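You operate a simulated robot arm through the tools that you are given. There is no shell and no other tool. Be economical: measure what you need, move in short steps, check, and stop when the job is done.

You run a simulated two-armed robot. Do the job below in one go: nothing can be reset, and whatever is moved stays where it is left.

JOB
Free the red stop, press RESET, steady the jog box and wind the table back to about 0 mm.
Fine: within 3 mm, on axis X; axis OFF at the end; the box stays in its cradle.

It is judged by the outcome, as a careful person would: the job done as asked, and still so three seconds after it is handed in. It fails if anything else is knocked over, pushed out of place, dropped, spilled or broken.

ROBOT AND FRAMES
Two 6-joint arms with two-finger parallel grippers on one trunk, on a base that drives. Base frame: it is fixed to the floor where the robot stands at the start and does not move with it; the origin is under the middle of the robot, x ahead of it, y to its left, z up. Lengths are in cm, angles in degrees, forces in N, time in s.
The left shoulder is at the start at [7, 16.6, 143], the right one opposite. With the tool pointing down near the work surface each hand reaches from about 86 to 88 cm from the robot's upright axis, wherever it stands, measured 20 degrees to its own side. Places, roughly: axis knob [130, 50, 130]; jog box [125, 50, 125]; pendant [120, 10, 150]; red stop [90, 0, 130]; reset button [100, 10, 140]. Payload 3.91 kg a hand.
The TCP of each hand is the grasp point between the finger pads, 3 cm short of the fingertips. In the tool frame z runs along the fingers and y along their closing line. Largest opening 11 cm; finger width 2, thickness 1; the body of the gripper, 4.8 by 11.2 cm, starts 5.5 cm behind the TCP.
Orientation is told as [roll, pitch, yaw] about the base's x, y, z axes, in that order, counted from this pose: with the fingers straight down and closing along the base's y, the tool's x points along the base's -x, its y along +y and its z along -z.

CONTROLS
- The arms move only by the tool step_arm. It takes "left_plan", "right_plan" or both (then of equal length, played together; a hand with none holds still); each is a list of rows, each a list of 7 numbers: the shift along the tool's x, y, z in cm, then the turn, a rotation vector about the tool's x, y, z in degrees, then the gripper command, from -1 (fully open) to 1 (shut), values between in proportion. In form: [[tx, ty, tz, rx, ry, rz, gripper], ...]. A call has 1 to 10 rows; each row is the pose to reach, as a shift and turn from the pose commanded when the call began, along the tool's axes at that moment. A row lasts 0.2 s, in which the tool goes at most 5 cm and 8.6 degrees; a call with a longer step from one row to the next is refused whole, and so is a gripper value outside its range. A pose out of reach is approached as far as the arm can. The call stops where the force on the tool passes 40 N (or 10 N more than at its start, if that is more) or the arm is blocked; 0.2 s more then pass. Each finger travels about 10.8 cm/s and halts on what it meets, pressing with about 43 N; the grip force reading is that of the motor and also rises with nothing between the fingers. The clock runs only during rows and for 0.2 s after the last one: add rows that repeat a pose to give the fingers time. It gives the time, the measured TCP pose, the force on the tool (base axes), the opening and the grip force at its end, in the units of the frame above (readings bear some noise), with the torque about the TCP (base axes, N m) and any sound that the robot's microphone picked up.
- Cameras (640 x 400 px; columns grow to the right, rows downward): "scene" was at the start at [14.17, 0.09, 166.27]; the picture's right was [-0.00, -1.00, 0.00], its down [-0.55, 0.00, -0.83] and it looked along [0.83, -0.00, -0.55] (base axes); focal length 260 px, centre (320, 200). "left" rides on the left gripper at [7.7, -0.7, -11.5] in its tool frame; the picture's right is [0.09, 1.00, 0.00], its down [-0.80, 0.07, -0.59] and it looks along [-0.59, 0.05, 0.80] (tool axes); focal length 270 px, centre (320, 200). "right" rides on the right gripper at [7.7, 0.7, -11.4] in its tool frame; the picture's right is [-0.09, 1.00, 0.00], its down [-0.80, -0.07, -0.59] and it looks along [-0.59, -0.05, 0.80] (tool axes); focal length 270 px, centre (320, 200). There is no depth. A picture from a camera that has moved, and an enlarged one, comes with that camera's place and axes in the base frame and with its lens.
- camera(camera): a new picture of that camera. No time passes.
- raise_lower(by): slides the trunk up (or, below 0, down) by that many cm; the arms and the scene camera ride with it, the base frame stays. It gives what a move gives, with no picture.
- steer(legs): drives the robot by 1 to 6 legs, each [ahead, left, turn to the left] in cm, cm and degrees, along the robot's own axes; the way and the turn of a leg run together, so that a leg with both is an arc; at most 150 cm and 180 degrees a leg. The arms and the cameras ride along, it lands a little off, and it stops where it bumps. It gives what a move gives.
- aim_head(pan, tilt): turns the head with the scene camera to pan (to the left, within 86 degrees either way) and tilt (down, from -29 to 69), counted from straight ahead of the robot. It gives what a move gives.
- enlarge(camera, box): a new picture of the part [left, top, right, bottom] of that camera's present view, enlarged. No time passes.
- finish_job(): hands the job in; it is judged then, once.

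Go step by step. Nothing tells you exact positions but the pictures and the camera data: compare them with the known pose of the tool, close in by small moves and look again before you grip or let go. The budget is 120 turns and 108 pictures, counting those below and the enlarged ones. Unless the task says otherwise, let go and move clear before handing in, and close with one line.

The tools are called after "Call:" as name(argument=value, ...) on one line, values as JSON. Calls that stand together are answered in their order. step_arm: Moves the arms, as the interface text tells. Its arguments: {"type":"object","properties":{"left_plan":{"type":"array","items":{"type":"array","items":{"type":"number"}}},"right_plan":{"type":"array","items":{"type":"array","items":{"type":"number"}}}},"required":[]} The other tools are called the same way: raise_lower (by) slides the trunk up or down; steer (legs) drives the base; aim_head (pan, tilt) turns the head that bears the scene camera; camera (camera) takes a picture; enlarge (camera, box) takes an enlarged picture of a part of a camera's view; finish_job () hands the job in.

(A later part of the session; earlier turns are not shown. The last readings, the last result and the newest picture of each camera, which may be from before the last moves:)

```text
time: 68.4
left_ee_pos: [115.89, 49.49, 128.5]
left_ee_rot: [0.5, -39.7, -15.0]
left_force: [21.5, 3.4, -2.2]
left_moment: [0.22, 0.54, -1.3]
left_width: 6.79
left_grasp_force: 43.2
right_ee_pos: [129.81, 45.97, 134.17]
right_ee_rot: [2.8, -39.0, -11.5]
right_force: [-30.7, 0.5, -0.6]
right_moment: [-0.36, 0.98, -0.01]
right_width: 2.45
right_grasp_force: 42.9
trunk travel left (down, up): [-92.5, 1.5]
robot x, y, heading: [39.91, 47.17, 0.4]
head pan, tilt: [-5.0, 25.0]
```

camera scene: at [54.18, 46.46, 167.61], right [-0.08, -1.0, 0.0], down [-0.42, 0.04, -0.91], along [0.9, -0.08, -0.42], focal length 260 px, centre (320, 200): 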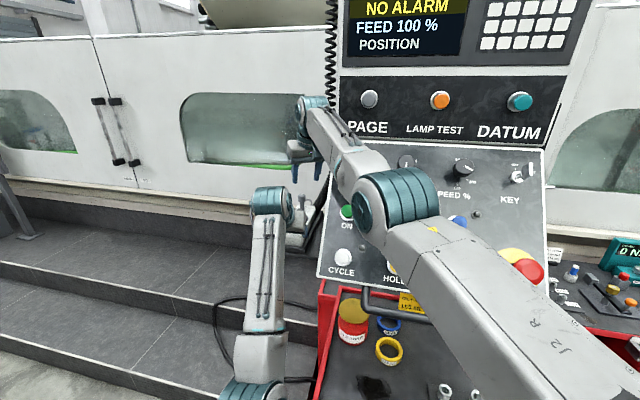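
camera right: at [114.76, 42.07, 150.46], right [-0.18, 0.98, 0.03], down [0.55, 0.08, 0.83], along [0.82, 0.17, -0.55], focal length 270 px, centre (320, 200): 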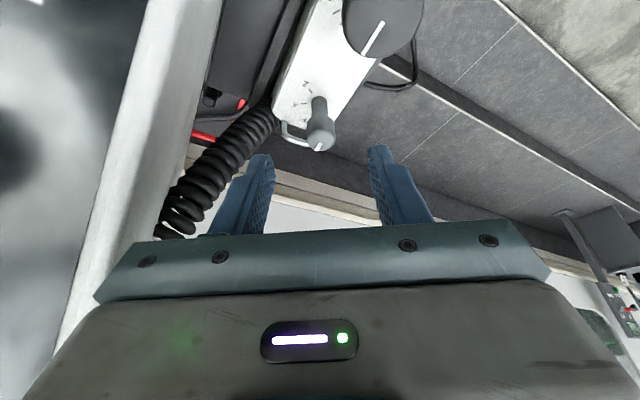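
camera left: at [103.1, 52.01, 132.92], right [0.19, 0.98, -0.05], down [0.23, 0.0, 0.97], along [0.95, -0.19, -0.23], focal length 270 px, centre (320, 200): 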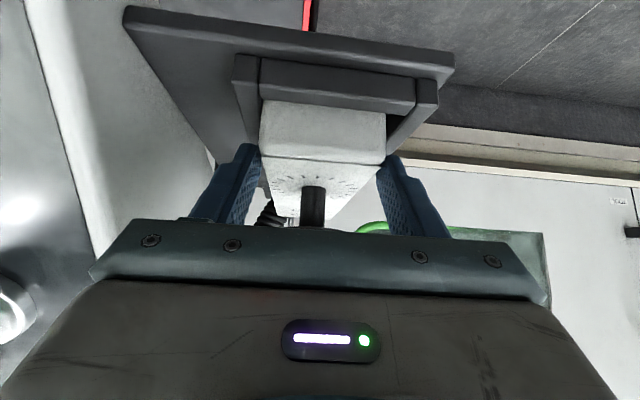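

Call:
step_arm(right_plan=[[0.3, 0, -0.2, 0, 0, 0, 1], [0.3, 0.08, -0.2, 4.7, 0, 5.8, 1], [0.25, 0.15, -0.2, 9.4, 0, 11.6, 1], [0.2, 0.23, -0.17, 14.2, 0, 17.5, 1], [0.18, 0.31, -0.14, 18.9, 0, 23.3, 1]])

Call:
enlarge(camera="right", box=[200, 0, 460, 250])

```text
time: 69.4
left_ee_pos: [115.87, 49.38, 128.54]
left_ee_rot: [0.0, -40.1, -15.0]
left_force: [-6.9, -1.8, 6.2]
left_moment: [0.27, 0.14, -1.19]
left_width: 6.94
left_grasp_force: 42.8
right_ee_pos: [129.28, 45.82, 135.11]
right_ee_rot: [4.5, -39.0, -30.3]
right_force: [1.5, 7.2, -3.9]
right_moment: [0.21, 0.36, 0.14]
right_width: 2.45
right_grasp_force: 42.9
right hand out of reach, approached as far as the arm can: row 4
trunk travel left (down, up): [-92.5, 1.5]
robot x, y, heading: [40.08, 46.79, 0.3]
head pan, tilt: [-5.0, 25.0]
stopped in row 4 (left hand): the force on the tool passed its limit at 71 N (the readings are from after the stop); the commanded pose is now the measured one
```

```text
1.60 times, centred on (330, 125) of right
camera zoom: at [117.66, 52.36, 139.14], right [0.52, 0.85, 0.12], down [0.16, -0.23, 0.96], along [0.84, -0.48, -0.25], focal length 432 px, centre (304, 320)
```

zoom: 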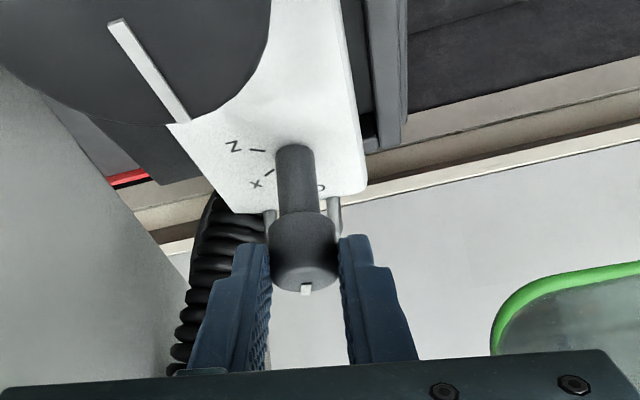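

The knob turned about 20° before the arm reached its crossing limit. I release it, re-orient and take a second stroke within reach.

Call:
step_arm(right_plan=[[0, 0, 0, 0, 0, 0, 0.3], [0, 0, 0, 0, 0, 0, 0], [0.1, -0.1, -2, 0, 0, 0, 0], [0.1, -0.3, -2, -4.4, 0, -5.4, 0], [0.2, -0.5, -2, -8.8, 0, -10.9, 0], [0.2, -0.7, -2, -13.2, 0, -16.3, 0], [0.3, -0.9, -2, -17.6, 0, -21.8, 0], [0.3, -0.98, -1.7, -22, 0, -27.2, 0], [0.3, -0.98, -1.7, -22, 0, -27.2, 0]])

Call:
enlarge(camera="right", box=[200, 0, 460, 250])

```text
time: 71.4
left_ee_pos: [115.93, 49.45, 128.48]
left_ee_rot: [-0.2, -40.2, -14.9]
left_force: [-2.9, 10.4, -0.7]
left_moment: [1.08, 0.92, -1.17]
left_width: 6.8
left_grasp_force: 42.9
right_ee_pos: [127.53, 45.69, 136.06]
right_ee_rot: [3.4, -41.0, 5.4]
right_force: [0.0, 0.5, -0.9]
right_moment: [0.02, 0.02, -0.01]
right_width: 5.51
right_grasp_force: 0.1
trunk travel left (down, up): [-92.5, 1.5]
robot x, y, heading: [39.95, 46.99, 0.2]
head pan, tilt: [-5.0, 25.0]
```

```text
1.60 times, centred on (330, 125) of right
camera zoom: at [114.38, 44.41, 139.65], right [-0.07, 0.99, 0.1], down [0.23, -0.09, 0.97], along [0.97, 0.09, -0.22], focal length 432 px, centre (304, 320)
```

zoom: 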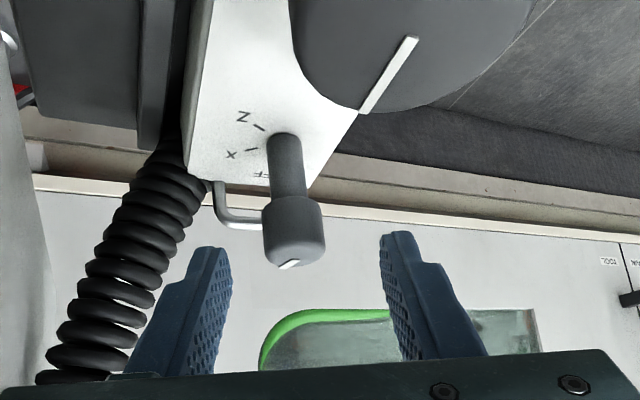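

Call:
step_arm(right_plan=[[0, -0.35, 1.6, 0, 0, 0, 0], [0, -0.35, 3.3, 0, 0, 0, 0], [0, -0.35, 3.3, 0, 0, 0, 0.4], [0, -0.35, 3.3, 0, 0, 0, 0.7], [0, -0.35, 3.3, 0, 0, 0, 0.7]])

Call:
enlarge(camera="right", box=[200, 0, 460, 250])

```text
time: 72.6
left_ee_pos: [115.96, 49.35, 128.38]
left_ee_rot: [-0.1, -40.1, -14.9]
left_force: [-6.6, 15.0, 0.1]
left_moment: [0.53, 0.04, -1.37]
left_width: 6.79
left_grasp_force: 43.0
right_ee_pos: [129.94, 45.63, 133.58]
right_ee_rot: [3.3, -40.9, 5.2]
right_force: [5.8, -5.8, 0.7]
right_moment: [-0.56, 0.0, -0.09]
right_width: 2.52
right_grasp_force: 42.9
trunk travel left (down, up): [-92.5, 1.5]
robot x, y, heading: [39.5, 47.15, 0.2]
head pan, tilt: [-5.0, 25.0]
```

```text
1.60 times, centred on (330, 125) of right
camera zoom: at [116.57, 44.36, 137.19], right [-0.06, 0.99, 0.1], down [0.23, -0.09, 0.97], along [0.97, 0.08, -0.22], focal length 432 px, centre (304, 320)
```

zoom: 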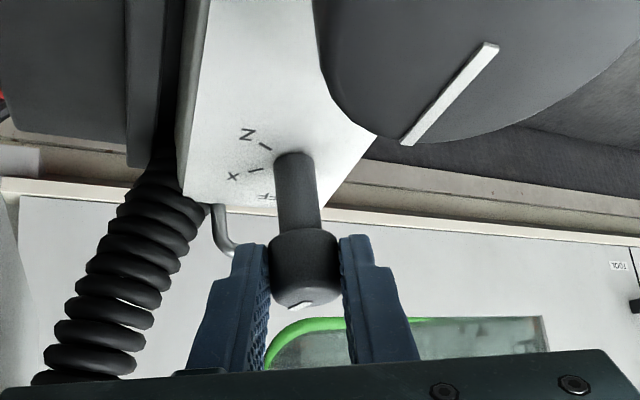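

Call:
step_arm(right_plan=[[0, 0.07, 0, 4.4, 0, 5.1, 0.7], [0, 0.14, 0, 8.9, 0, 10.2, 0.7], [0, 0.2, 0, 13.3, 0, 15.3, 0.7], [0, 0.27, 0, 17.7, 0, 20.4, 0.7]])

Call:
enlarge(camera="right", box=[200, 0, 460, 250])

```text
time: 73.2
left_ee_pos: [116.22, 49.61, 128.48]
left_ee_rot: [0.0, -40.2, -14.5]
left_force: [1.2, 4.9, 1.8]
left_moment: [-0.69, 0.29, -0.98]
left_width: 6.96
left_grasp_force: 42.8
right_ee_pos: [129.75, 45.22, 133.52]
right_ee_rot: [2.9, -40.4, -6.2]
right_force: [-3.6, -0.2, 2.6]
right_moment: [0.46, -0.09, 1.47]
right_width: 2.51
right_grasp_force: 43.3
trunk travel left (down, up): [-92.5, 1.5]
robot x, y, heading: [39.93, 47.06, 0.3]
head pan, tilt: [-5.0, 25.0]
stopped in row 3 (left hand): the force on the tool passed its limit at 55 N (the readings are from after the stop); the commanded pose is now the measured one
```

```text
1.60 times, centred on (330, 125) of right
camera zoom: at [116.68, 46.77, 137.33], right [0.14, 0.99, 0.1], down [0.21, -0.12, 0.97], along [0.97, -0.12, -0.23], focal length 432 px, centre (304, 320)
```

zoom: 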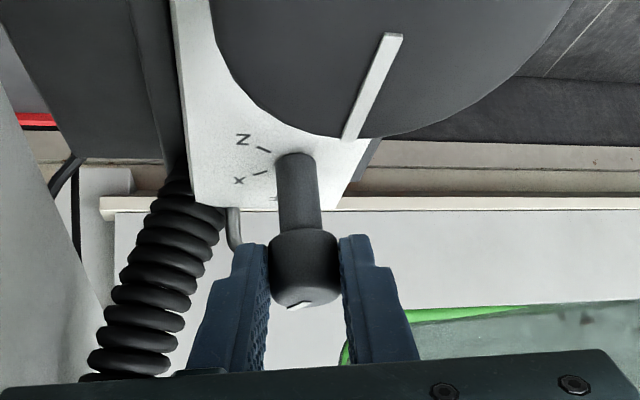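

Call:
step_arm(right_plan=[[0, 0.03, 0, 2.2, 0, 2.5, 0.7], [0, 0.07, 0, 4.4, 0, 5.1, 0.7], [0, 0.1, 0, 6.6, 0, 7.6, 0.7], [0, 0.14, 0, 8.8, 0, 10.2, 0.7], [0, 0.18, 0, 10.5, 0, 12.2, 0.7], [0, 0.2, 0, 12, 0, 14, 0.7], [0, 0.2, 0, 12, 0, 14, 0.7]])

Call:
enlarge(camera="right", box=[200, 0, 460, 250])

```text
time: 73.6
left_ee_pos: [116.15, 49.96, 128.48]
left_ee_rot: [-0.1, -40.4, -14.0]
left_force: [0.7, 9.0, -1.3]
left_moment: [-2.69, -0.27, -2.34]
left_width: 7.05
left_grasp_force: 42.7
right_ee_pos: [129.92, 45.22, 133.68]
right_ee_rot: [2.1, -40.7, -7.0]
right_force: [-2.9, -5.1, 0.4]
right_moment: [1.57, -0.28, 4.96]
right_width: 2.51
right_grasp_force: 43.4
trunk travel left (down, up): [-92.5, 1.5]
robot x, y, heading: [39.52, 46.89, 0.6]
head pan, tilt: [-5.0, 25.0]
stopped in row 1 (right hand): the force on the tool passed its limit at 57 N (the readings are from after the stop); the commanded pose is now the measured one
```

```text
1.60 times, centred on (330, 125) of right
camera zoom: at [116.77, 47.14, 137.36], right [0.16, 0.98, 0.09], down [0.21, -0.12, 0.97], along [0.96, -0.14, -0.23], focal length 432 px, centre (304, 320)
```

zoom: 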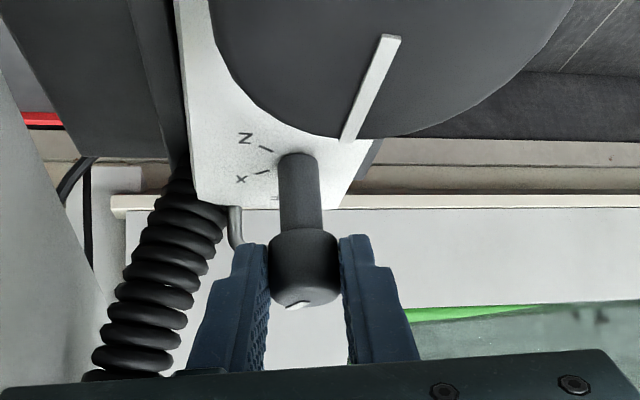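

The swing is blocked because the two hands interfere. I let go with both, withdraw, and set the axis knob with the left hand out of the way.

Call:
step_arm(right_plan=[[0, 0, 0, 0, 0, 0, 0.3], [0, 0, 0, 0, 0, 0, 0], [0, 0, -3, 0, 0, 0, 0], [0, 0, -6, 0, 0, 0, 0], [-1, 0, -9, 0, 0, 0, 0]])

Call:
step_arm(left_plan=[[0, 0, 0, 0, 0, 0, -0.3], [0, 0, 0, 0, 0, 0, -0.6], [0, 0, 0, 0, 0, 0, -0.6], [-2, 0, -2.3, 0, 0, 0, -0.6], [-4, 0, -4.6, 0, 0, 0, -0.6], [-4, 4, -6, 0, 0, 0, -0.6], [-4, 8, -7, 0, 0, 0, -0.6], [-4, 12, -7, 0, 0, 0, -0.6]])

Call:
enlarge(camera="right", box=[200, 0, 460, 200])

Call:
enlarge(camera="scene", box=[240, 150, 360, 270])

```text
time: 74.8
left_ee_pos: [116.19, 49.81, 128.52]
left_ee_rot: [0.0, -40.3, -14.0]
left_force: [-0.7, -2.4, -0.9]
left_moment: [-0.51, -0.38, -0.7]
left_width: 6.91
left_grasp_force: 42.9
right_ee_pos: [124.73, 45.4, 141.17]
right_ee_rot: [2.3, -40.5, -7.3]
right_force: [-0.6, -0.6, -0.3]
right_moment: [0.02, -0.04, 0.0]
right_width: 5.51
right_grasp_force: 0.0
trunk travel left (down, up): [-92.5, 1.5]
robot x, y, heading: [40.03, 47.11, 0.6]
head pan, tilt: [-5.0, 25.0]
```

```text
time: 76.6
left_ee_pos: [117.75, 62.19, 136.39]
left_ee_rot: [-0.2, -40.3, -13.8]
left_force: [-1.3, 0.1, 1.5]
left_moment: [-0.01, 0.0, -0.01]
left_width: 8.8
left_grasp_force: 0.1
right_ee_pos: [124.89, 45.59, 141.0]
right_ee_rot: [2.0, -40.5, -7.3]
right_force: [-1.0, 0.2, -0.2]
right_moment: [-0.02, 0.02, 0.02]
right_width: 5.49
right_grasp_force: 0.1
trunk travel left (down, up): [-92.5, 1.5]
robot x, y, heading: [39.64, 46.53, 0.2]
head pan, tilt: [-5.0, 25.0]
```

```text
2.00 times, centred on (330, 100) of right
camera zoom: at [111.79, 47.57, 144.77], right [0.17, 0.98, 0.08], down [0.21, -0.12, 0.97], along [0.96, -0.15, -0.23], focal length 541 px, centre (300, 400)
```

zoom: 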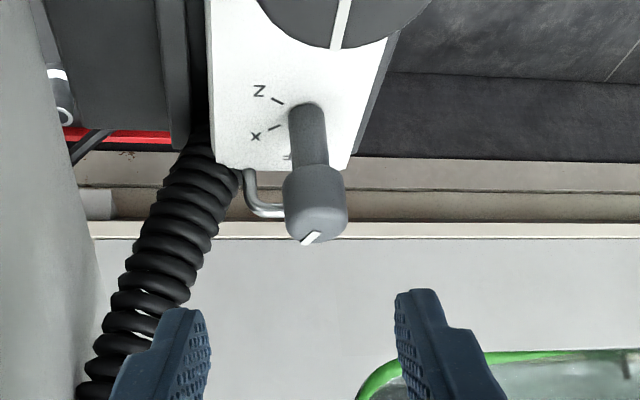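

```text
3.33 times, centred on (300, 210) of scene
camera zoom: at [54.22, 46.71, 167.62], right [-0.08, -1.0, 0.0], down [-0.42, 0.03, -0.91], along [0.9, -0.07, -0.42], focal length 867 px, centre (387, 167)
```

zoom: 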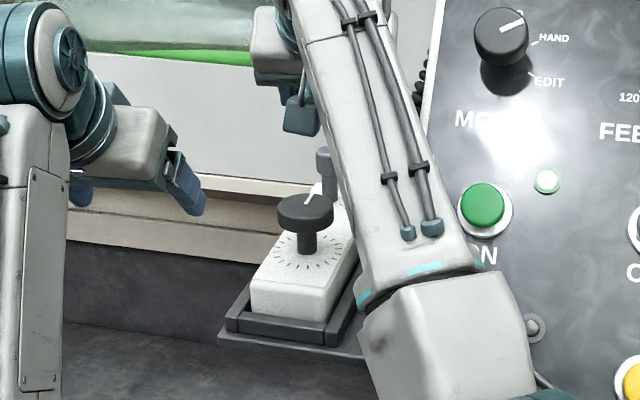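

The box sits in its cradle, and the knob is about halfway to X. I shift the base slightly forward and left and take another stroke with the right hand alone.

Call:
steer(legs=[[2, 2, 0]])

Call:
step_arm(right_plan=[[0, -0.8, -0.5, -4, 0, -4.8, 0], [0, -1.6, -0.5, -8, 0, -9.6, 0]])

Call:
enlarge(camera="right", box=[200, 0, 460, 200])

```text
time: 77.4
left_ee_pos: [119.15, 63.35, 136.87]
left_ee_rot: [0.3, -40.5, -14.1]
left_force: [-0.7, -0.1, 0.0]
left_moment: [0.02, -0.05, 0.04]
left_width: 8.8
left_grasp_force: 0.1
right_ee_pos: [126.24, 46.9, 141.53]
right_ee_rot: [2.6, -40.7, -7.6]
right_force: [-0.3, -0.6, 0.8]
right_moment: [0.04, -0.01, 0.05]
right_width: 5.52
right_grasp_force: 0.0
trunk travel left (down, up): [-92.5, 1.5]
robot x, y, heading: [41.66, 49.32, 0.5]
head pan, tilt: [-5.0, 25.0]
```

```text
time: 78.0
left_ee_pos: [119.81, 63.57, 136.44]
left_ee_rot: [0.1, -40.3, -14.0]
left_force: [-0.5, 0.2, 0.6]
left_moment: [0.02, 0.04, 0.02]
left_width: 8.79
left_grasp_force: 0.0
right_ee_pos: [126.36, 45.6, 141.49]
right_ee_rot: [2.2, -40.8, 5.2]
right_force: [0.9, 0.5, -0.4]
right_moment: [-0.01, 0.0, 0.03]
right_width: 5.51
right_grasp_force: 0.1
trunk travel left (down, up): [-92.5, 1.5]
robot x, y, heading: [41.39, 49.03, 0.3]
head pan, tilt: [-5.0, 25.0]
```

```text
2.00 times, centred on (330, 100) of right
camera zoom: at [113.11, 44.66, 145.14], right [-0.05, 1.0, 0.09], down [0.23, -0.07, 0.97], along [0.97, 0.07, -0.22], focal length 541 px, centre (300, 400)
```

zoom: 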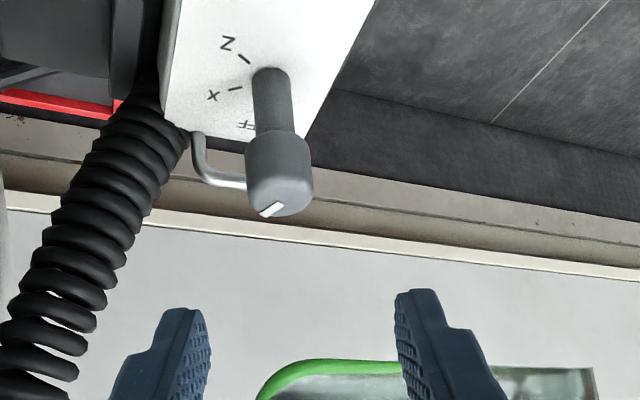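

Call:
step_arm(right_plan=[[1.4, 0, 2.5, 0, 0, 0, 0], [2.76, -0.06, 5.2, 0, 0, 0, 0], [2.76, -0.06, 7.7, 0, 0, 0, 0], [2.76, -0.06, 7.7, 0, 0, 0, 0.4], [2.76, -0.06, 7.7, 0, 0, 0, 0.7], [2.76, -0.06, 7.7, 0, 0, 0, 0.7], [2.73, 0.06, 7.7, 4.9, 0, 5.7, 0.7], [2.7, 0.19, 7.75, 9.8, 0, 11.4, 0.7], [2.67, 0.31, 7.8, 14.7, 0, 17, 0.7], [2.64, 0.44, 7.8, 19.6, 0, 22.7, 0.7]])

Call:
enlarge(camera="right", box=[200, 0, 460, 250])

```text
time: 80.2
left_ee_pos: [119.68, 63.97, 136.26]
left_ee_rot: [-0.2, -40.4, -13.9]
left_force: [0.5, 0.3, 0.4]
left_moment: [0.01, 0.0, 0.02]
left_width: 8.83
left_grasp_force: 0.1
right_ee_pos: [129.42, 46.91, 133.87]
right_ee_rot: [1.6, -40.2, -24.6]
right_force: [1.0, -0.4, 0.6]
right_moment: [-0.54, -0.79, -0.08]
right_width: 2.41
right_grasp_force: 42.9
trunk travel left (down, up): [-92.5, 1.5]
robot x, y, heading: [41.73, 49.16, 0.5]
head pan, tilt: [-5.0, 25.0]
```

```text
1.60 times, centred on (330, 125) of right
camera zoom: at [117.5, 52.73, 137.63], right [0.46, 0.89, 0.08], down [0.17, -0.18, 0.97], along [0.87, -0.43, -0.23], focal length 432 px, centre (304, 320)
```

zoom: 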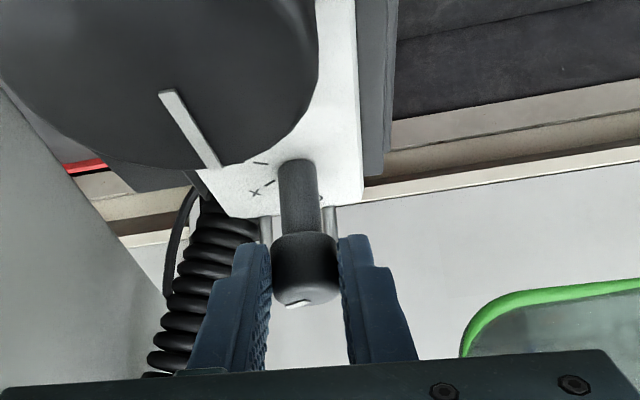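

Call:
step_arm(right_plan=[[0, 0, 0, 0, 0, 0, 0.3], [0, 0, 0, 0, 0, 0, 0], [0, 0, -3, 0, 0, 0, 0], [-1, 0, -6, 0, 0, 0, 0], [-2, 0, -9, -5, 0, -5.8, 0], [-2, -1, -9, -9.8, 0, -11.4, 0], [-2, -2, -9, -14.5, 0, -17, 0]])

Call:
enlarge(camera="right", box=[200, 0, 460, 200])

Call:
aim_head(pan=-10, tilt=5)

Call:
camera(camera="scene")

```text
time: 81.8
left_ee_pos: [119.73, 63.72, 136.46]
left_ee_rot: [-0.1, -40.3, -13.9]
left_force: [-0.1, -0.4, 0.3]
left_moment: [0.05, 0.03, 0.01]
left_width: 8.82
left_grasp_force: 0.0
right_ee_pos: [124.61, 46.45, 141.88]
right_ee_rot: [1.8, -40.6, -2.1]
right_force: [-0.3, -0.4, -0.3]
right_moment: [-0.02, -0.02, -0.03]
right_width: 5.52
right_grasp_force: 0.1
trunk travel left (down, up): [-92.5, 1.5]
robot x, y, heading: [41.74, 48.71, 0.3]
head pan, tilt: [-5.0, 25.0]
```

```text
2.00 times, centred on (330, 100) of right
camera zoom: at [111.37, 47.24, 145.62], right [0.08, 0.99, 0.08], down [0.22, -0.1, 0.97], along [0.97, -0.06, -0.23], focal length 541 px, centre (300, 400)
```

zoom: 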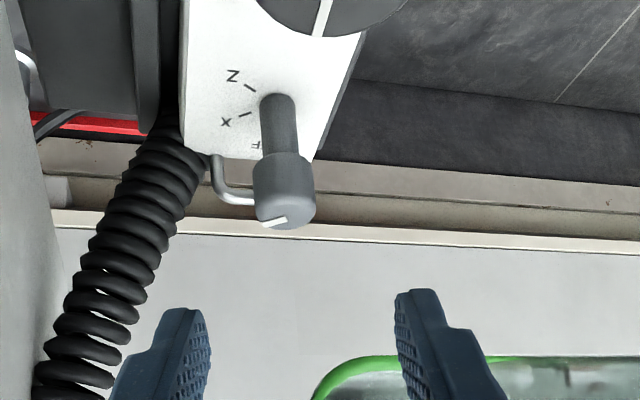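

```text
time: 82.6
left_ee_pos: [119.53, 63.77, 136.4]
left_ee_rot: [-0.1, -40.3, -13.9]
left_force: [-0.9, 0.3, 0.2]
left_moment: [0.0, 0.01, -0.02]
left_width: 8.78
left_grasp_force: 0.0
right_ee_pos: [124.63, 46.47, 141.96]
right_ee_rot: [1.7, -40.7, -2.3]
right_force: [-0.4, 0.3, 0.0]
right_moment: [0.02, 0.02, 0.04]
right_width: 5.51
right_grasp_force: 0.0
trunk travel left (down, up): [-92.5, 1.5]
robot x, y, heading: [41.92, 49.29, 0.3]
head pan, tilt: [-10.0, 5.0]
```

```text
33 pictures are left
camera scene: at [56.01, 47.71, 170.86], right [-0.17, -0.99, 0.0], down [-0.09, 0.01, -1.0], along [0.98, -0.17, -0.09], focal length 260 px, centre (320, 200)
```

scene: 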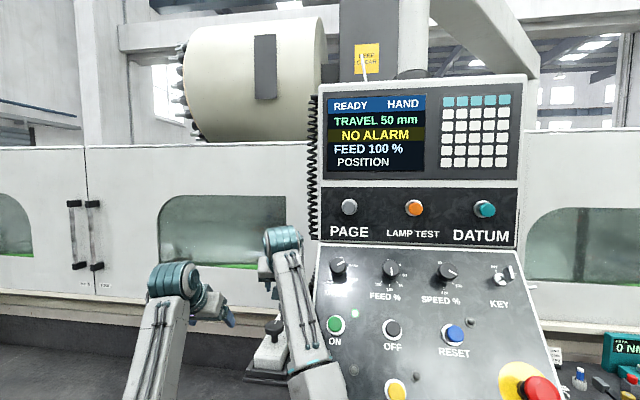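

The knob points close to X. I move back to x≈35 and bring the left hand in at a flatter angle so the hands will not interfere at the wheel.

Call:
step_arm(right_plan=[[-0.9, 0, -1, 0, 6.6, 0, -0.5], [-1.8, 0, -2, 0, 13.3, 0, -0.5], [-2.6, 0, -3, 0, 20, 0, -0.5]])

Call:
steer(legs=[[-6.5, -0.5, -0.3]])

Call:
step_arm(left_plan=[[0.5, 0, -1, 0, -6, 0, -0.6], [1, -1, -2, 0, -12, 0, -0.6], [1.5, -2, -2, 0, -18, 0, -0.6], [2, -3, -2, 0, -22, 0, -0.6]])

```text
time: 83.4
left_ee_pos: [119.64, 63.96, 136.48]
left_ee_rot: [-0.1, -40.3, -14.0]
left_force: [-0.3, -0.2, 0.6]
left_moment: [0.02, 0.01, 0.01]
left_width: 8.81
left_grasp_force: 0.1
right_ee_pos: [124.58, 46.4, 145.86]
right_ee_rot: [1.4, -20.5, -1.6]
right_force: [0.0, 0.5, 0.3]
right_moment: [0.0, -0.05, -0.06]
right_width: 8.26
right_grasp_force: 0.1
trunk travel left (down, up): [-92.5, 1.5]
robot x, y, heading: [41.64, 49.07, 0.4]
head pan, tilt: [-10.0, 5.0]
```

```text
time: 84.4
left_ee_pos: [114.6, 63.09, 135.42]
left_ee_rot: [-0.4, -39.7, -14.1]
left_force: [1.1, 0.0, -0.6]
left_moment: [-0.02, 0.02, -0.03]
left_width: 8.81
left_grasp_force: 0.1
right_ee_pos: [119.6, 45.46, 144.79]
right_ee_rot: [1.3, -20.0, -1.8]
right_force: [1.3, -0.8, -1.1]
right_moment: [-0.01, 0.08, 0.02]
right_width: 8.27
right_grasp_force: 0.0
trunk travel left (down, up): [-92.5, 1.5]
robot x, y, heading: [35.26, 48.78, 0.2]
head pan, tilt: [-10.0, 5.0]
```

```text
time: 85.4
left_ee_pos: [109.67, 60.65, 136.87]
left_ee_rot: [-0.1, -62.5, -14.2]
left_force: [0.4, 1.5, 0.8]
left_moment: [0.03, -0.02, 0.0]
left_width: 8.79
left_grasp_force: 0.0
right_ee_pos: [117.87, 45.36, 146.09]
right_ee_rot: [1.5, -20.8, -1.9]
right_force: [-0.3, 1.0, -0.4]
right_moment: [0.01, -0.01, 0.01]
right_width: 8.26
right_grasp_force: 0.0
trunk travel left (down, up): [-92.5, 1.5]
robot x, y, heading: [35.38, 48.77, 0.2]
head pan, tilt: [-10.0, 5.0]
```

Call:
step_arm(left_plan=[[1, -2.4, 1.2, 0, 0, 0, -0.7], [2, -4.7, 2.6, 0, 0, 0, -0.7], [2.9, -7, 4.4, 0, 0, 0, -0.7], [3.84, -9.3, 6.3, 0, 0, 0, -0.7], [3.84, -9.3, 6.3, 0, 0, 0, -0.7]])

Call:
camera(camera="left")

```text
time: 86.6
left_ee_pos: [112.66, 53.76, 130.53]
left_ee_rot: [3.4, -62.6, -15.9]
left_force: [0.0, -0.7, -0.8]
left_moment: [0.04, 0.01, 0.0]
left_width: 9.32
left_grasp_force: 0.1
left hand out of reach, approached as far as the arm can: row 4, 5
right_ee_pos: [118.28, 45.41, 145.83]
right_ee_rot: [1.4, -20.6, -1.9]
right_force: [-0.3, -0.1, 0.0]
right_moment: [0.02, 0.01, -0.01]
right_width: 8.27
right_grasp_force: 0.0
trunk travel left (down, up): [-92.5, 1.5]
robot x, y, heading: [35.26, 48.76, -0.0]
head pan, tilt: [-10.0, 5.0]
```

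```text
32 pictures are left
camera left: at [99.23, 56.28, 129.18], right [0.19, 0.98, -0.05], down [-0.14, 0.08, 0.99], along [0.97, -0.18, 0.16], focal length 270 px, centre (320, 200)
```

left: 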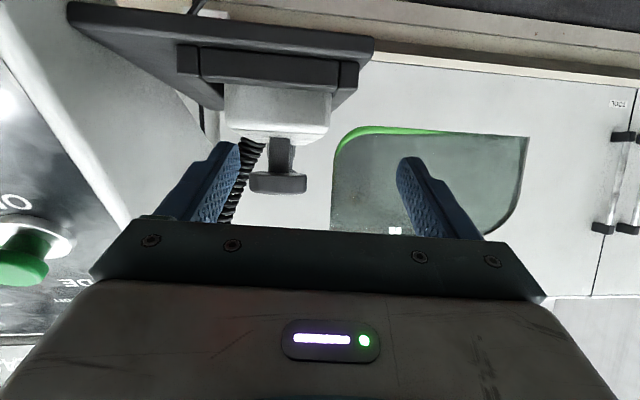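

Call:
steer(legs=[[0, -2.5, 0]])

Call:
step_arm(left_plan=[[-0.5, 0, 0, 0, 4, -1, -0.7], [-1, -0.4, 0, 0, 8, -2, -0.7], [-1.5, -0.8, 0, 0, 11, -3, -0.7], [-1.5, -0.8, 0, 0, 11, -3, -0.7]])

Call:
camera(camera="left")

```text
time: 87.4
left_ee_pos: [112.65, 52.11, 130.47]
left_ee_rot: [2.6, -62.6, -15.3]
left_force: [0.1, 1.1, 0.2]
left_moment: [-0.02, 0.0, -0.04]
left_width: 9.36
left_grasp_force: 0.1
right_ee_pos: [118.14, 43.77, 145.88]
right_ee_rot: [1.1, -20.6, -1.7]
right_force: [-0.4, -0.2, 0.2]
right_moment: [-0.06, 0.02, -0.04]
right_width: 8.25
right_grasp_force: 0.0
trunk travel left (down, up): [-92.5, 1.5]
robot x, y, heading: [34.96, 45.96, 0.2]
head pan, tilt: [-10.0, 5.0]
```

```text
time: 88.4
left_ee_pos: [113.07, 50.37, 131.76]
left_ee_rot: [-1.5, -51.4, -10.1]
left_force: [-0.1, 0.0, -0.5]
left_moment: [0.03, -0.01, 0.0]
left_width: 9.36
left_grasp_force: 0.0
right_ee_pos: [118.19, 42.95, 145.72]
right_ee_rot: [1.5, -20.6, -1.8]
right_force: [-1.0, 0.3, -0.8]
right_moment: [0.02, -0.01, 0.02]
right_width: 8.28
right_grasp_force: 0.1
trunk travel left (down, up): [-92.5, 1.5]
robot x, y, heading: [34.87, 46.15, 0.1]
head pan, tilt: [-10.0, 5.0]
```

```text
31 pictures are left
camera left: at [99.52, 52.42, 133.07], right [0.14, 0.99, -0.09], down [0.05, 0.08, 1.0], along [0.99, -0.15, -0.04], focal length 270 px, centre (320, 200)
```

left: 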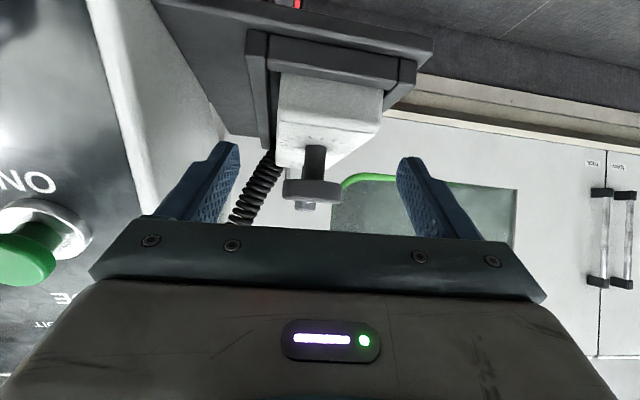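

Call:
step_arm(left_plan=[[0.3, 0.4, 1, 1.5, 0, 2.2, -0.7], [0.6, 0.4, 2.4, 3.3, 0, 4, -0.7], [0.86, 0.4, 3.8, 3.3, 0, 4, -0.7], [0.86, 0.4, 3.8, 3.3, 0, 4, -0.5]])

Call:
camera(camera="left")

```text
time: 89.4
left_ee_pos: [115.65, 50.3, 128.84]
left_ee_rot: [0.1, -51.6, -16.6]
left_force: [-0.3, -0.1, -0.2]
left_moment: [0.01, -0.02, -0.01]
left_width: 8.25
left_grasp_force: 0.0
right_ee_pos: [118.19, 43.01, 145.84]
right_ee_rot: [1.4, -20.5, -1.8]
right_force: [-0.6, 0.2, 0.5]
right_moment: [0.03, 0.03, 0.03]
right_width: 8.22
right_grasp_force: 0.1
trunk travel left (down, up): [-92.5, 1.5]
robot x, y, heading: [35.33, 45.9, 0.1]
head pan, tilt: [-10.0, 5.0]
```

```text
30 pictures are left
camera left: at [102.23, 53.54, 130.04], right [0.23, 0.97, -0.07], down [0.05, 0.06, 1.0], along [0.97, -0.23, -0.04], focal length 270 px, centre (320, 200)
```

left: 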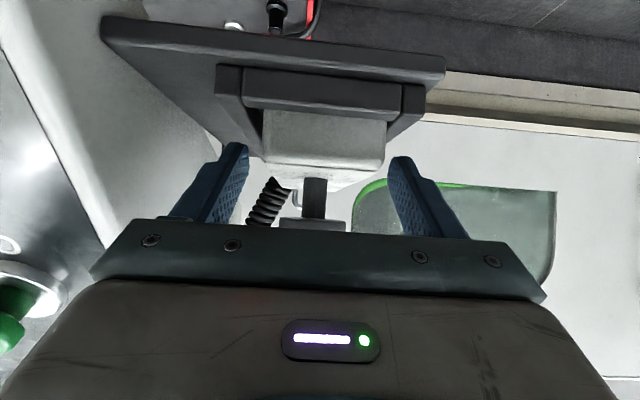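

Call:
step_arm(left_plan=[[0, 0, 0, 0, 0, 0, -0.2], [0, 0, 0, 0, 0, 0, 0.1], [0, 0, 0, 0, 0, 0, 0.1], [0, 0, 0, 0, 0, 0, 0.1]], right_plan=[[0.9, 1.8, 2, 0, 0, 0, -0.6], [1.8, 3.6, 4.5, 0, 0, 0, -0.6], [2.7, 5.3, 8, 0, 0, 0, -0.6], [2.7, 5.3, 8, 0, 0, 0, -0.6]])

Call:
camera(camera="right")

```text
time: 90.4
left_ee_pos: [115.58, 50.27, 128.82]
left_ee_rot: [0.2, -51.6, -16.5]
left_force: [0.0, 0.9, 2.1]
left_moment: [-0.04, 0.04, -0.22]
left_width: 6.79
left_grasp_force: 43.6
right_ee_pos: [118.74, 48.6, 137.44]
right_ee_rot: [1.4, -20.6, -1.8]
right_force: [0.2, -1.2, 0.8]
right_moment: [0.0, -0.01, -0.02]
right_width: 8.8
right_grasp_force: 0.0
trunk travel left (down, up): [-92.5, 1.5]
robot x, y, heading: [35.37, 46.14, -0.1]
head pan, tilt: [-10.0, 5.0]
```

```text
29 pictures are left
camera right: at [107.42, 49.33, 145.51], right [0.1, 0.99, 0.05], down [0.54, -0.1, 0.84], along [0.84, -0.06, -0.55], focal length 270 px, centre (320, 200)
```

right: 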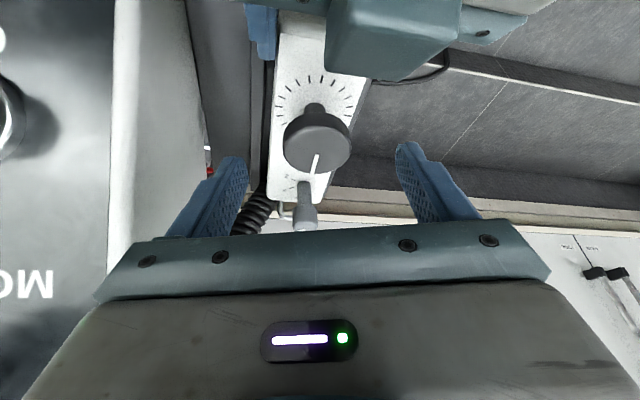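

Both hands are in place. I grip the wheel and try a 30° counter-clockwise stroke.

Call:
step_arm(right_plan=[[0, 0, 2, 0, 0, 0, -0.6], [0, -0.1, 4, 0, 0, 0, -0.6], [0, -0.1, 4, 0, 0, 0, -0.1], [0, -0.1, 4, 0, 0, 0, 0.3], [0, -0.1, 4, 0, 0, 0, 0.3], [0, -0.2, 4, -2.6, 0, -7, 0.3], [0, -0.28, 4, -5.2, 0, -14, 0.3], [0, -0.36, 4, -7.9, 0, -21, 0.3], [0, -0.45, 4, -10.5, 0, -28, 0.3]])

Call:
enlarge(camera="scene", box=[310, 80, 530, 180])

```text
time: 92.4
left_ee_pos: [115.61, 50.18, 128.8]
left_ee_rot: [0.5, -51.5, -16.8]
left_force: [-23.8, 25.8, 6.0]
left_moment: [0.11, 0.18, -0.47]
left_width: 6.8
left_grasp_force: 43.1
right_ee_pos: [120.23, 47.44, 133.67]
right_ee_rot: [0.9, -21.4, 28.0]
right_force: [22.6, -31.4, 0.1]
right_moment: [-1.17, -0.19, -0.65]
right_width: 4.83
right_grasp_force: 42.8
trunk travel left (down, up): [-92.5, 1.5]
robot x, y, heading: [35.21, 46.1, 0.1]
head pan, tilt: [-10.0, 5.0]
```

```text
2.91 times, centred on (420, 130) of scene
camera zoom: at [49.61, 44.31, 170.87], right [-0.17, -0.98, 0.0], down [-0.09, 0.02, -1.0], along [0.98, -0.17, -0.09], focal length 757 px, centre (29, 404)
```

zoom: 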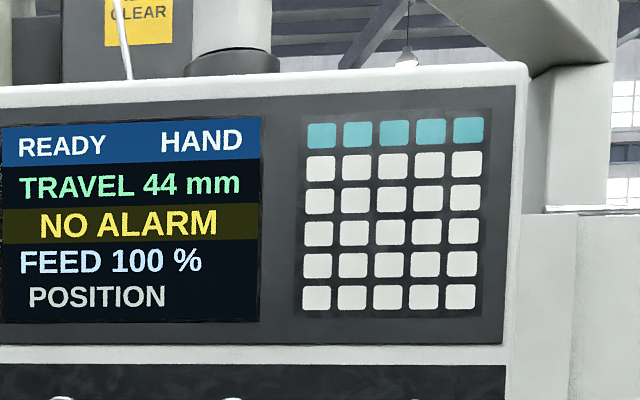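

Counter-clockwise is right: 30° gave about 6 mm. I open, turn the hand back and repeat with longer strokes.

Call:
step_arm(right_plan=[[0, 0, 0, 0, 0, 0, -0.2], [0, 0, 0, 0, 0, 0, -0.6], [-0.06, 0.12, 0, 3, 0, 7.7, -0.6], [-0.12, 0.24, 0.05, 6, 0, 15.5, -0.6], [-0.18, 0.36, 0.1, 9.1, 0, 23.2, -0.6], [-0.24, 0.48, 0.1, 12.1, 0, 31, -0.6], [-0.3, 0.6, 0.14, 15.2, 0, 38.8, -0.6], [-0.35, 0.71, 0.14, 18.2, 0, 46.5, -0.6]])

```text
time: 94.2
left_ee_pos: [115.5, 50.04, 128.74]
left_ee_rot: [0.1, -51.5, -16.5]
left_force: [-1.8, -6.2, 1.2]
left_moment: [0.12, 0.2, -1.53]
left_width: 6.76
left_grasp_force: 42.7
right_ee_pos: [119.51, 48.12, 133.79]
right_ee_rot: [0.8, -20.4, -21.8]
right_force: [-0.7, -0.1, -1.2]
right_moment: [-0.02, 0.0, 0.0]
right_width: 8.78
right_grasp_force: 0.0
right hand out of reach, approached as far as the arm can: row 8
trunk travel left (down, up): [-92.5, 1.5]
robot x, y, heading: [35.36, 46.1, -0.1]
head pan, tilt: [-10.0, 5.0]
```

Call:
step_arm(right_plan=[[-0.3, 0, 0.1, 0, 0, 0, 0], [-0.3, 0, 0.1, 0, 0, 0, 0.3], [-0.3, 0, 0.1, 0, 0, 0, 0.3], [-0.35, 0.02, 0.12, -2.5, 0, -6.7, 0.3], [-0.4, 0.03, 0.15, -5, 0, -13.4, 0.3], [-0.47, 0.03, 0.18, -7.5, 0, -20.1, 0.3], [-0.52, 0, 0.2, -10, 0, -26.8, 0.3], [-0.58, -0.08, 0.22, -12.4, 0, -33.5, 0.3], [-0.65, -0.18, 0.24, -14.9, 0, -40.2, 0.3], [-0.71, -0.28, 0.26, -17.4, 0, -46.9, 0.3]])

Call:
enlarge(camera="scene", box=[310, 80, 530, 180])

```text
time: 96.4
left_ee_pos: [115.46, 50.16, 128.98]
left_ee_rot: [0.4, -51.7, -16.6]
left_force: [10.0, -2.0, 0.8]
left_moment: [0.27, -0.7, -0.59]
left_width: 6.77
left_grasp_force: 42.9
right_ee_pos: [121.2, 47.89, 133.72]
right_ee_rot: [0.2, -20.9, 28.7]
right_force: [-15.6, -2.4, 0.5]
right_moment: [-0.56, 1.02, 0.05]
right_width: 4.87
right_grasp_force: 43.1
right hand out of reach, approached as far as the arm can: row 5, 6, 7, 8, 9, 10
trunk travel left (down, up): [-92.5, 1.5]
robot x, y, heading: [35.5, 45.94, 0.1]
head pan, tilt: [-10.0, 5.0]
```

```text
2.91 times, centred on (420, 130) of scene
camera zoom: at [49.43, 44.43, 170.88], right [-0.17, -0.98, 0.0], down [-0.08, 0.02, -1.0], along [0.98, -0.17, -0.09], focal length 757 px, centre (29, 404)
```

zoom: 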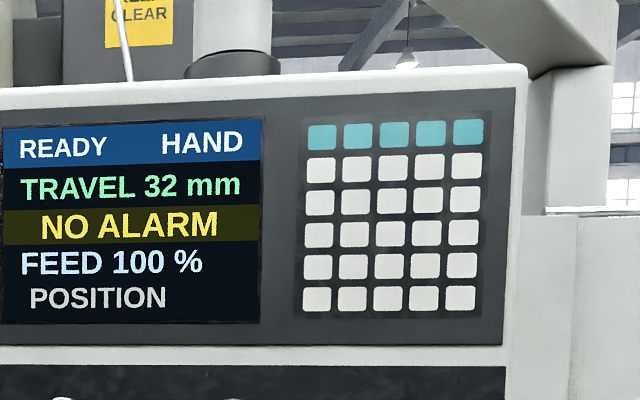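

Call:
step_arm(right_plan=[[0, 0, 0, 0, 0, 0, -0.2], [0, 0, 0, 0, 0, 0, -0.6], [0.16, 0.13, -0.06, 3, 0, 7.7, -0.6], [0.32, 0.26, -0.13, 6, 0, 15.5, -0.6], [0.49, 0.4, -0.2, 9.1, 0, 23.2, -0.6], [0.65, 0.53, -0.26, 12.1, 0, 31, -0.6], [0.8, 0.66, -0.33, 15.2, 0, 38.8, -0.6], [0.98, 0.79, -0.39, 18.2, 0, 46.5, -0.6]])

Call:
step_arm(right_plan=[[0, 0, 0, 0, 0, 0, 0], [0, 0, 0, 0, 0, 0, 0.3], [0, 0, 0, 0, 0, 0, 0.3], [-0.05, 0.02, 0.02, -2.5, 0, -6.7, 0.3], [-0.1, 0.03, 0.05, -5, 0, -13.4, 0.3], [-0.17, 0.03, 0.08, -7.5, 0, -20.1, 0.3], [-0.22, 0, 0.1, -10, 0, -26.8, 0.3], [-0.28, -0.08, 0.12, -12.4, 0, -33.5, 0.3], [-0.35, -0.18, 0.14, -14.9, 0, -40.2, 0.3], [-0.41, -0.28, 0.16, -17.4, 0, -46.9, 0.3]])

Call:
enlarge(camera="scene", box=[310, 80, 530, 180])

```text
time: 98.2
left_ee_pos: [115.61, 50.14, 128.92]
left_ee_rot: [0.1, -51.6, -16.5]
left_force: [-1.5, -2.8, 2.6]
left_moment: [-0.62, -1.01, -0.82]
left_width: 6.78
left_grasp_force: 43.0
right_ee_pos: [119.58, 48.08, 133.89]
right_ee_rot: [-0.1, -20.9, -21.2]
right_force: [-0.5, -0.8, 0.6]
right_moment: [0.01, -0.05, -0.01]
right_width: 8.8
right_grasp_force: 0.1
right hand out of reach, approached as far as the arm can: row 4, 5, 8
trunk travel left (down, up): [-92.5, 1.5]
robot x, y, heading: [35.04, 45.9, 0.3]
head pan, tilt: [-10.0, 5.0]
```

```text
time: 100.4
left_ee_pos: [115.46, 50.27, 128.93]
left_ee_rot: [0.4, -51.6, -16.6]
left_force: [6.6, 7.4, 0.9]
left_moment: [0.01, -0.46, -0.3]
left_width: 6.77
left_grasp_force: 43.2
right_ee_pos: [121.19, 47.78, 133.92]
right_ee_rot: [-0.6, -20.4, 29.0]
right_force: [-12.1, -13.2, 0.9]
right_moment: [-0.55, 0.87, -0.09]
right_width: 4.8
right_grasp_force: 42.9
right hand out of reach, approached as far as the arm can: row 4, 5, 6, 7, 8, 9, 10
trunk travel left (down, up): [-92.5, 1.5]
robot x, y, heading: [35.35, 45.68, 0.1]
head pan, tilt: [-10.0, 5.0]
```

```text
2.91 times, centred on (420, 130) of scene
camera zoom: at [49.41, 44.44, 170.88], right [-0.17, -0.98, 0.0], down [-0.08, 0.02, -1.0], along [0.98, -0.17, -0.09], focal length 757 px, centre (29, 404)
```

zoom: 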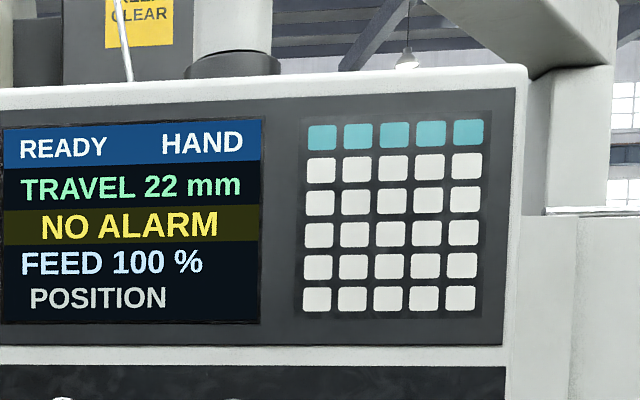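

22 mm: about 10 mm per stroke. I repeat the same cycle.

Call:
step_arm(right_plan=[[0, 0, 0, 0, 0, 0, -0.2], [0, 0, 0, 0, 0, 0, -0.6], [0.16, 0.13, -0.06, 3, 0, 7.7, -0.6], [0.32, 0.26, -0.13, 6, 0, 15.5, -0.6], [0.49, 0.4, -0.2, 9.1, 0, 23.2, -0.6], [0.65, 0.53, -0.26, 12.1, 0, 31, -0.6], [0.8, 0.66, -0.33, 15.2, 0, 38.8, -0.6], [0.98, 0.79, -0.35, 18.2, 0, 46.5, -0.6]])

Call:
step_arm(right_plan=[[0, 0, 0, 0, 0, 0, 0], [0, 0, 0, 0, 0, 0, 0.3], [0, 0, 0, 0, 0, 0, 0.3], [-0.05, 0.02, 0.02, -2.5, 0, -6.7, 0.3], [-0.1, 0.03, 0.05, -5, 0, -13.4, 0.3], [-0.17, 0.03, 0.08, -7.5, 0, -20.1, 0.3], [-0.22, 0, 0.1, -10, 0, -26.8, 0.3], [-0.28, -0.08, 0.12, -12.4, 0, -33.5, 0.3], [-0.35, -0.18, 0.14, -14.9, 0, -40.2, 0.3], [-0.41, -0.28, 0.16, -17.4, 0, -46.9, 0.3]])

Call:
enlarge(camera="scene", box=[310, 80, 530, 180])

```text
time: 102.2
left_ee_pos: [115.41, 50.29, 128.9]
left_ee_rot: [0.2, -51.6, -16.6]
left_force: [-8.4, -1.6, 0.5]
left_moment: [-0.1, 0.07, -1.11]
left_width: 6.78
left_grasp_force: 43.0
right_ee_pos: [119.41, 48.04, 133.96]
right_ee_rot: [-0.9, -21.2, -21.0]
right_force: [-0.5, 1.1, 0.2]
right_moment: [-0.01, 0.01, 0.01]
right_width: 8.81
right_grasp_force: 0.1
right hand out of reach, approached as far as the arm can: row 3, 4, 5, 6, 8
trunk travel left (down, up): [-92.5, 1.5]
robot x, y, heading: [35.37, 46.31, -0.0]
head pan, tilt: [-10.0, 5.0]
```

```text
time: 104.4
left_ee_pos: [115.37, 50.43, 128.96]
left_ee_rot: [0.4, -51.8, -16.5]
left_force: [5.6, 13.7, 0.5]
left_moment: [-0.21, -0.66, 0.03]
left_width: 6.79
left_grasp_force: 43.2
right_ee_pos: [121.09, 47.75, 134.21]
right_ee_rot: [-1.5, -20.1, 29.4]
right_force: [-12.9, -15.2, 1.7]
right_moment: [-0.55, 0.66, -0.11]
right_width: 4.8
right_grasp_force: 43.1
right hand out of reach, approached as far as the arm can: row 4, 5, 6, 7, 8, 9, 10
trunk travel left (down, up): [-92.5, 1.5]
robot x, y, heading: [35.19, 46.26, 0.4]
head pan, tilt: [-10.0, 5.0]
```

```text
2.91 times, centred on (420, 130) of scene
camera zoom: at [49.32, 44.52, 170.89], right [-0.17, -0.98, 0.0], down [-0.08, 0.02, -1.0], along [0.98, -0.17, -0.09], focal length 757 px, centre (29, 404)
```

zoom: 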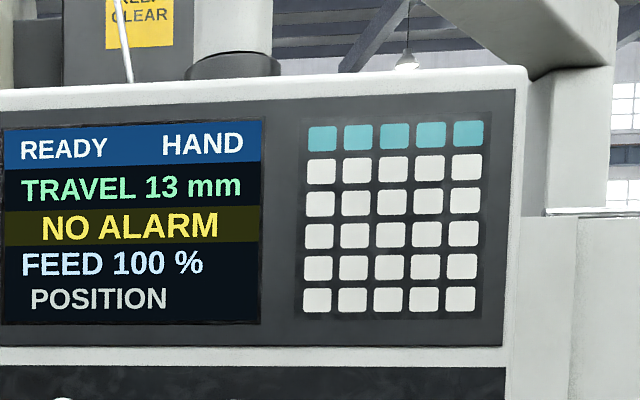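

Call:
step_arm(right_plan=[[0, 0, 0, 0, 0, 0, -0.2], [0, 0, 0, 0, 0, 0, -0.6], [0.16, 0.13, 0.1, 3, 0, 7.7, -0.6], [0.32, 0.26, 0.1, 6, 0, 15.5, -0.6], [0.49, 0.4, 0.1, 9.1, 0, 23.2, -0.6], [0.65, 0.53, 0.05, 12.1, 0, 31, -0.6], [0.8, 0.66, 0, 15.2, 0, 38.8, -0.6], [0.98, 0.79, 0, 18.2, 0, 46.5, -0.6]])

Call:
step_arm(right_plan=[[0, 0, 0, 0, 0, 0, 0], [0, 0, 0, 0, 0, 0, 0.3], [0, 0, 0, 0, 0, 0, 0.3], [-0.05, 0.02, 0.02, -2.5, 0, -6.7, 0.3], [-0.1, 0.03, 0.05, -5, 0, -13.4, 0.3], [-0.17, 0.03, 0.08, -7.5, 0, -20.1, 0.3], [-0.22, 0, 0.1, -10, 0, -26.8, 0.3], [-0.28, -0.08, 0.12, -12.4, 0, -33.5, 0.3], [-0.35, -0.18, 0.14, -14.9, 0, -40.2, 0.3], [-0.41, -0.28, 0.16, -17.4, 0, -46.9, 0.3]])

Call:
enlarge(camera="scene", box=[310, 80, 530, 180])

```text
time: 106.2
left_ee_pos: [115.39, 50.26, 128.87]
left_ee_rot: [0.2, -51.7, -16.7]
left_force: [-9.6, -1.7, 0.8]
left_moment: [-0.26, -0.2, -1.32]
left_width: 6.77
left_grasp_force: 42.7
right_ee_pos: [119.29, 47.94, 133.63]
right_ee_rot: [-1.8, -21.6, -20.5]
right_force: [-0.8, 0.8, -0.7]
right_moment: [-0.01, -0.04, -0.01]
right_width: 8.8
right_grasp_force: 0.0
right hand out of reach, approached as far as the arm can: row 4, 5, 8
trunk travel left (down, up): [-92.5, 1.5]
robot x, y, heading: [35.65, 46.25, 0.1]
head pan, tilt: [-10.0, 5.0]
```

```text
time: 108.4
left_ee_pos: [115.4, 50.31, 128.92]
left_ee_rot: [0.6, -51.6, -16.6]
left_force: [-11.6, 9.3, -0.5]
left_moment: [-0.6, -0.42, -0.2]
left_width: 6.79
left_grasp_force: 43.1
right_ee_pos: [119.75, 46.94, 133.64]
right_ee_rot: [-2.3, -19.7, 29.6]
right_force: [7.7, -12.7, 4.1]
right_moment: [-0.35, -0.17, -0.36]
right_width: 4.59
right_grasp_force: 42.7
trunk travel left (down, up): [-92.5, 1.5]
robot x, y, heading: [35.04, 45.85, 0.2]
head pan, tilt: [-10.0, 5.0]
```

```text
2.91 times, centred on (420, 130) of scene
camera zoom: at [49.32, 44.44, 170.89], right [-0.17, -0.98, 0.0], down [-0.08, 0.02, -1.0], along [0.98, -0.17, -0.09], focal length 757 px, centre (29, 404)
```

zoom: 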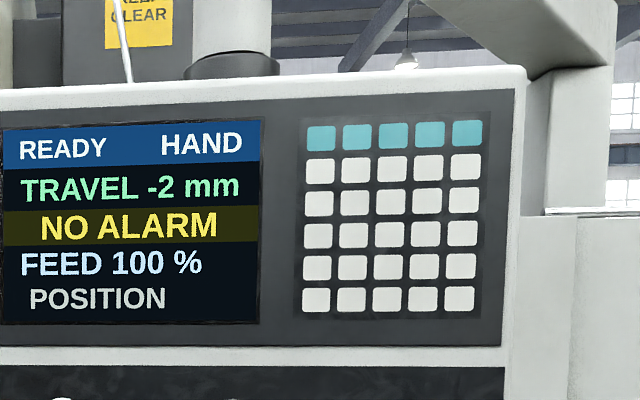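

-2 mm: I turn back slightly clockwise by about 9°.

Call:
step_arm(right_plan=[[0, 0.1, 0, 1.5, 0, 4.2, 0.3], [0, 0.2, 0, 3.1, 0, 8.5, 0.3], [0, 0.2, 0, 3.1, 0, 8.5, 0.3]])

Call:
enlarge(camera="scene", box=[310, 80, 530, 180])

```text
time: 109.2
left_ee_pos: [115.39, 50.29, 128.9]
left_ee_rot: [0.4, -51.6, -16.5]
left_force: [-11.8, 25.8, -0.1]
left_moment: [-0.03, 0.41, 0.02]
left_width: 6.77
left_grasp_force: 42.7
right_ee_pos: [119.56, 47.34, 133.63]
right_ee_rot: [-2.2, -20.2, 20.5]
right_force: [-0.9, -28.8, 2.6]
right_moment: [-0.89, 0.17, -0.72]
right_width: 4.56
right_grasp_force: 42.8
trunk travel left (down, up): [-92.5, 1.5]
robot x, y, heading: [35.17, 46.14, 0.0]
head pan, tilt: [-10.0, 5.0]
```

```text
2.91 times, centred on (420, 130) of scene
camera zoom: at [49.32, 44.49, 170.89], right [-0.17, -0.98, 0.0], down [-0.08, 0.02, -1.0], along [0.98, -0.17, -0.09], focal length 757 px, centre (29, 404)
```

zoom: 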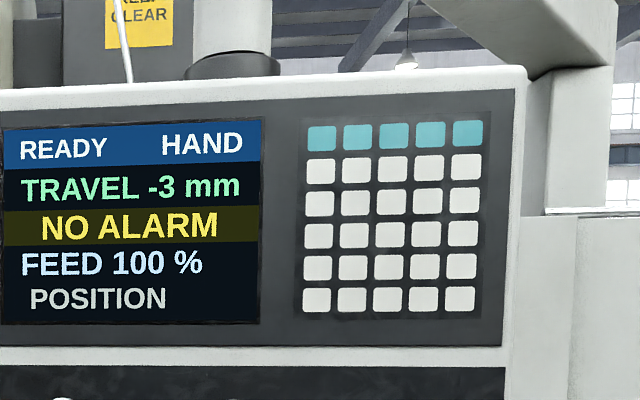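

Call:
step_arm(right_plan=[[0, -0.25, 0, 1.4, 0, 3.8, 0.3], [0, -0.25, 0, 2.8, 0, 7.6, 0.3], [0, -0.2, 0, 4.2, 0, 11.4, 0.3], [0, -0.15, 0, 5.6, 0, 15, 0.3], [0, -0.15, 0, 5.6, 0, 15, 0.3]])

Call:
enlarge(camera="scene", box=[310, 80, 530, 180])

```text
time: 110.4
left_ee_pos: [115.33, 50.2, 128.95]
left_ee_rot: [-0.1, -51.7, -16.4]
left_force: [19.3, -5.1, -2.8]
left_moment: [0.37, 0.64, -0.5]
left_width: 6.77
left_grasp_force: 42.9
right_ee_pos: [119.36, 48.04, 133.73]
right_ee_rot: [-2.1, -20.5, 4.9]
right_force: [-31.7, 10.2, 4.1]
right_moment: [0.35, 1.92, 0.28]
right_width: 4.54
right_grasp_force: 42.3
trunk travel left (down, up): [-92.5, 1.5]
robot x, y, heading: [34.97, 46.42, -0.0]
head pan, tilt: [-10.0, 5.0]
```

```text
2.91 times, centred on (420, 130) of scene
camera zoom: at [49.3, 44.75, 170.9], right [-0.17, -0.98, 0.0], down [-0.08, 0.01, -1.0], along [0.98, -0.17, -0.09], focal length 757 px, centre (29, 404)
```

zoom: 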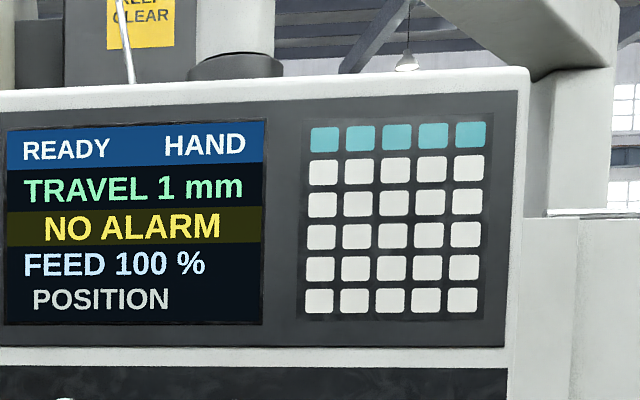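

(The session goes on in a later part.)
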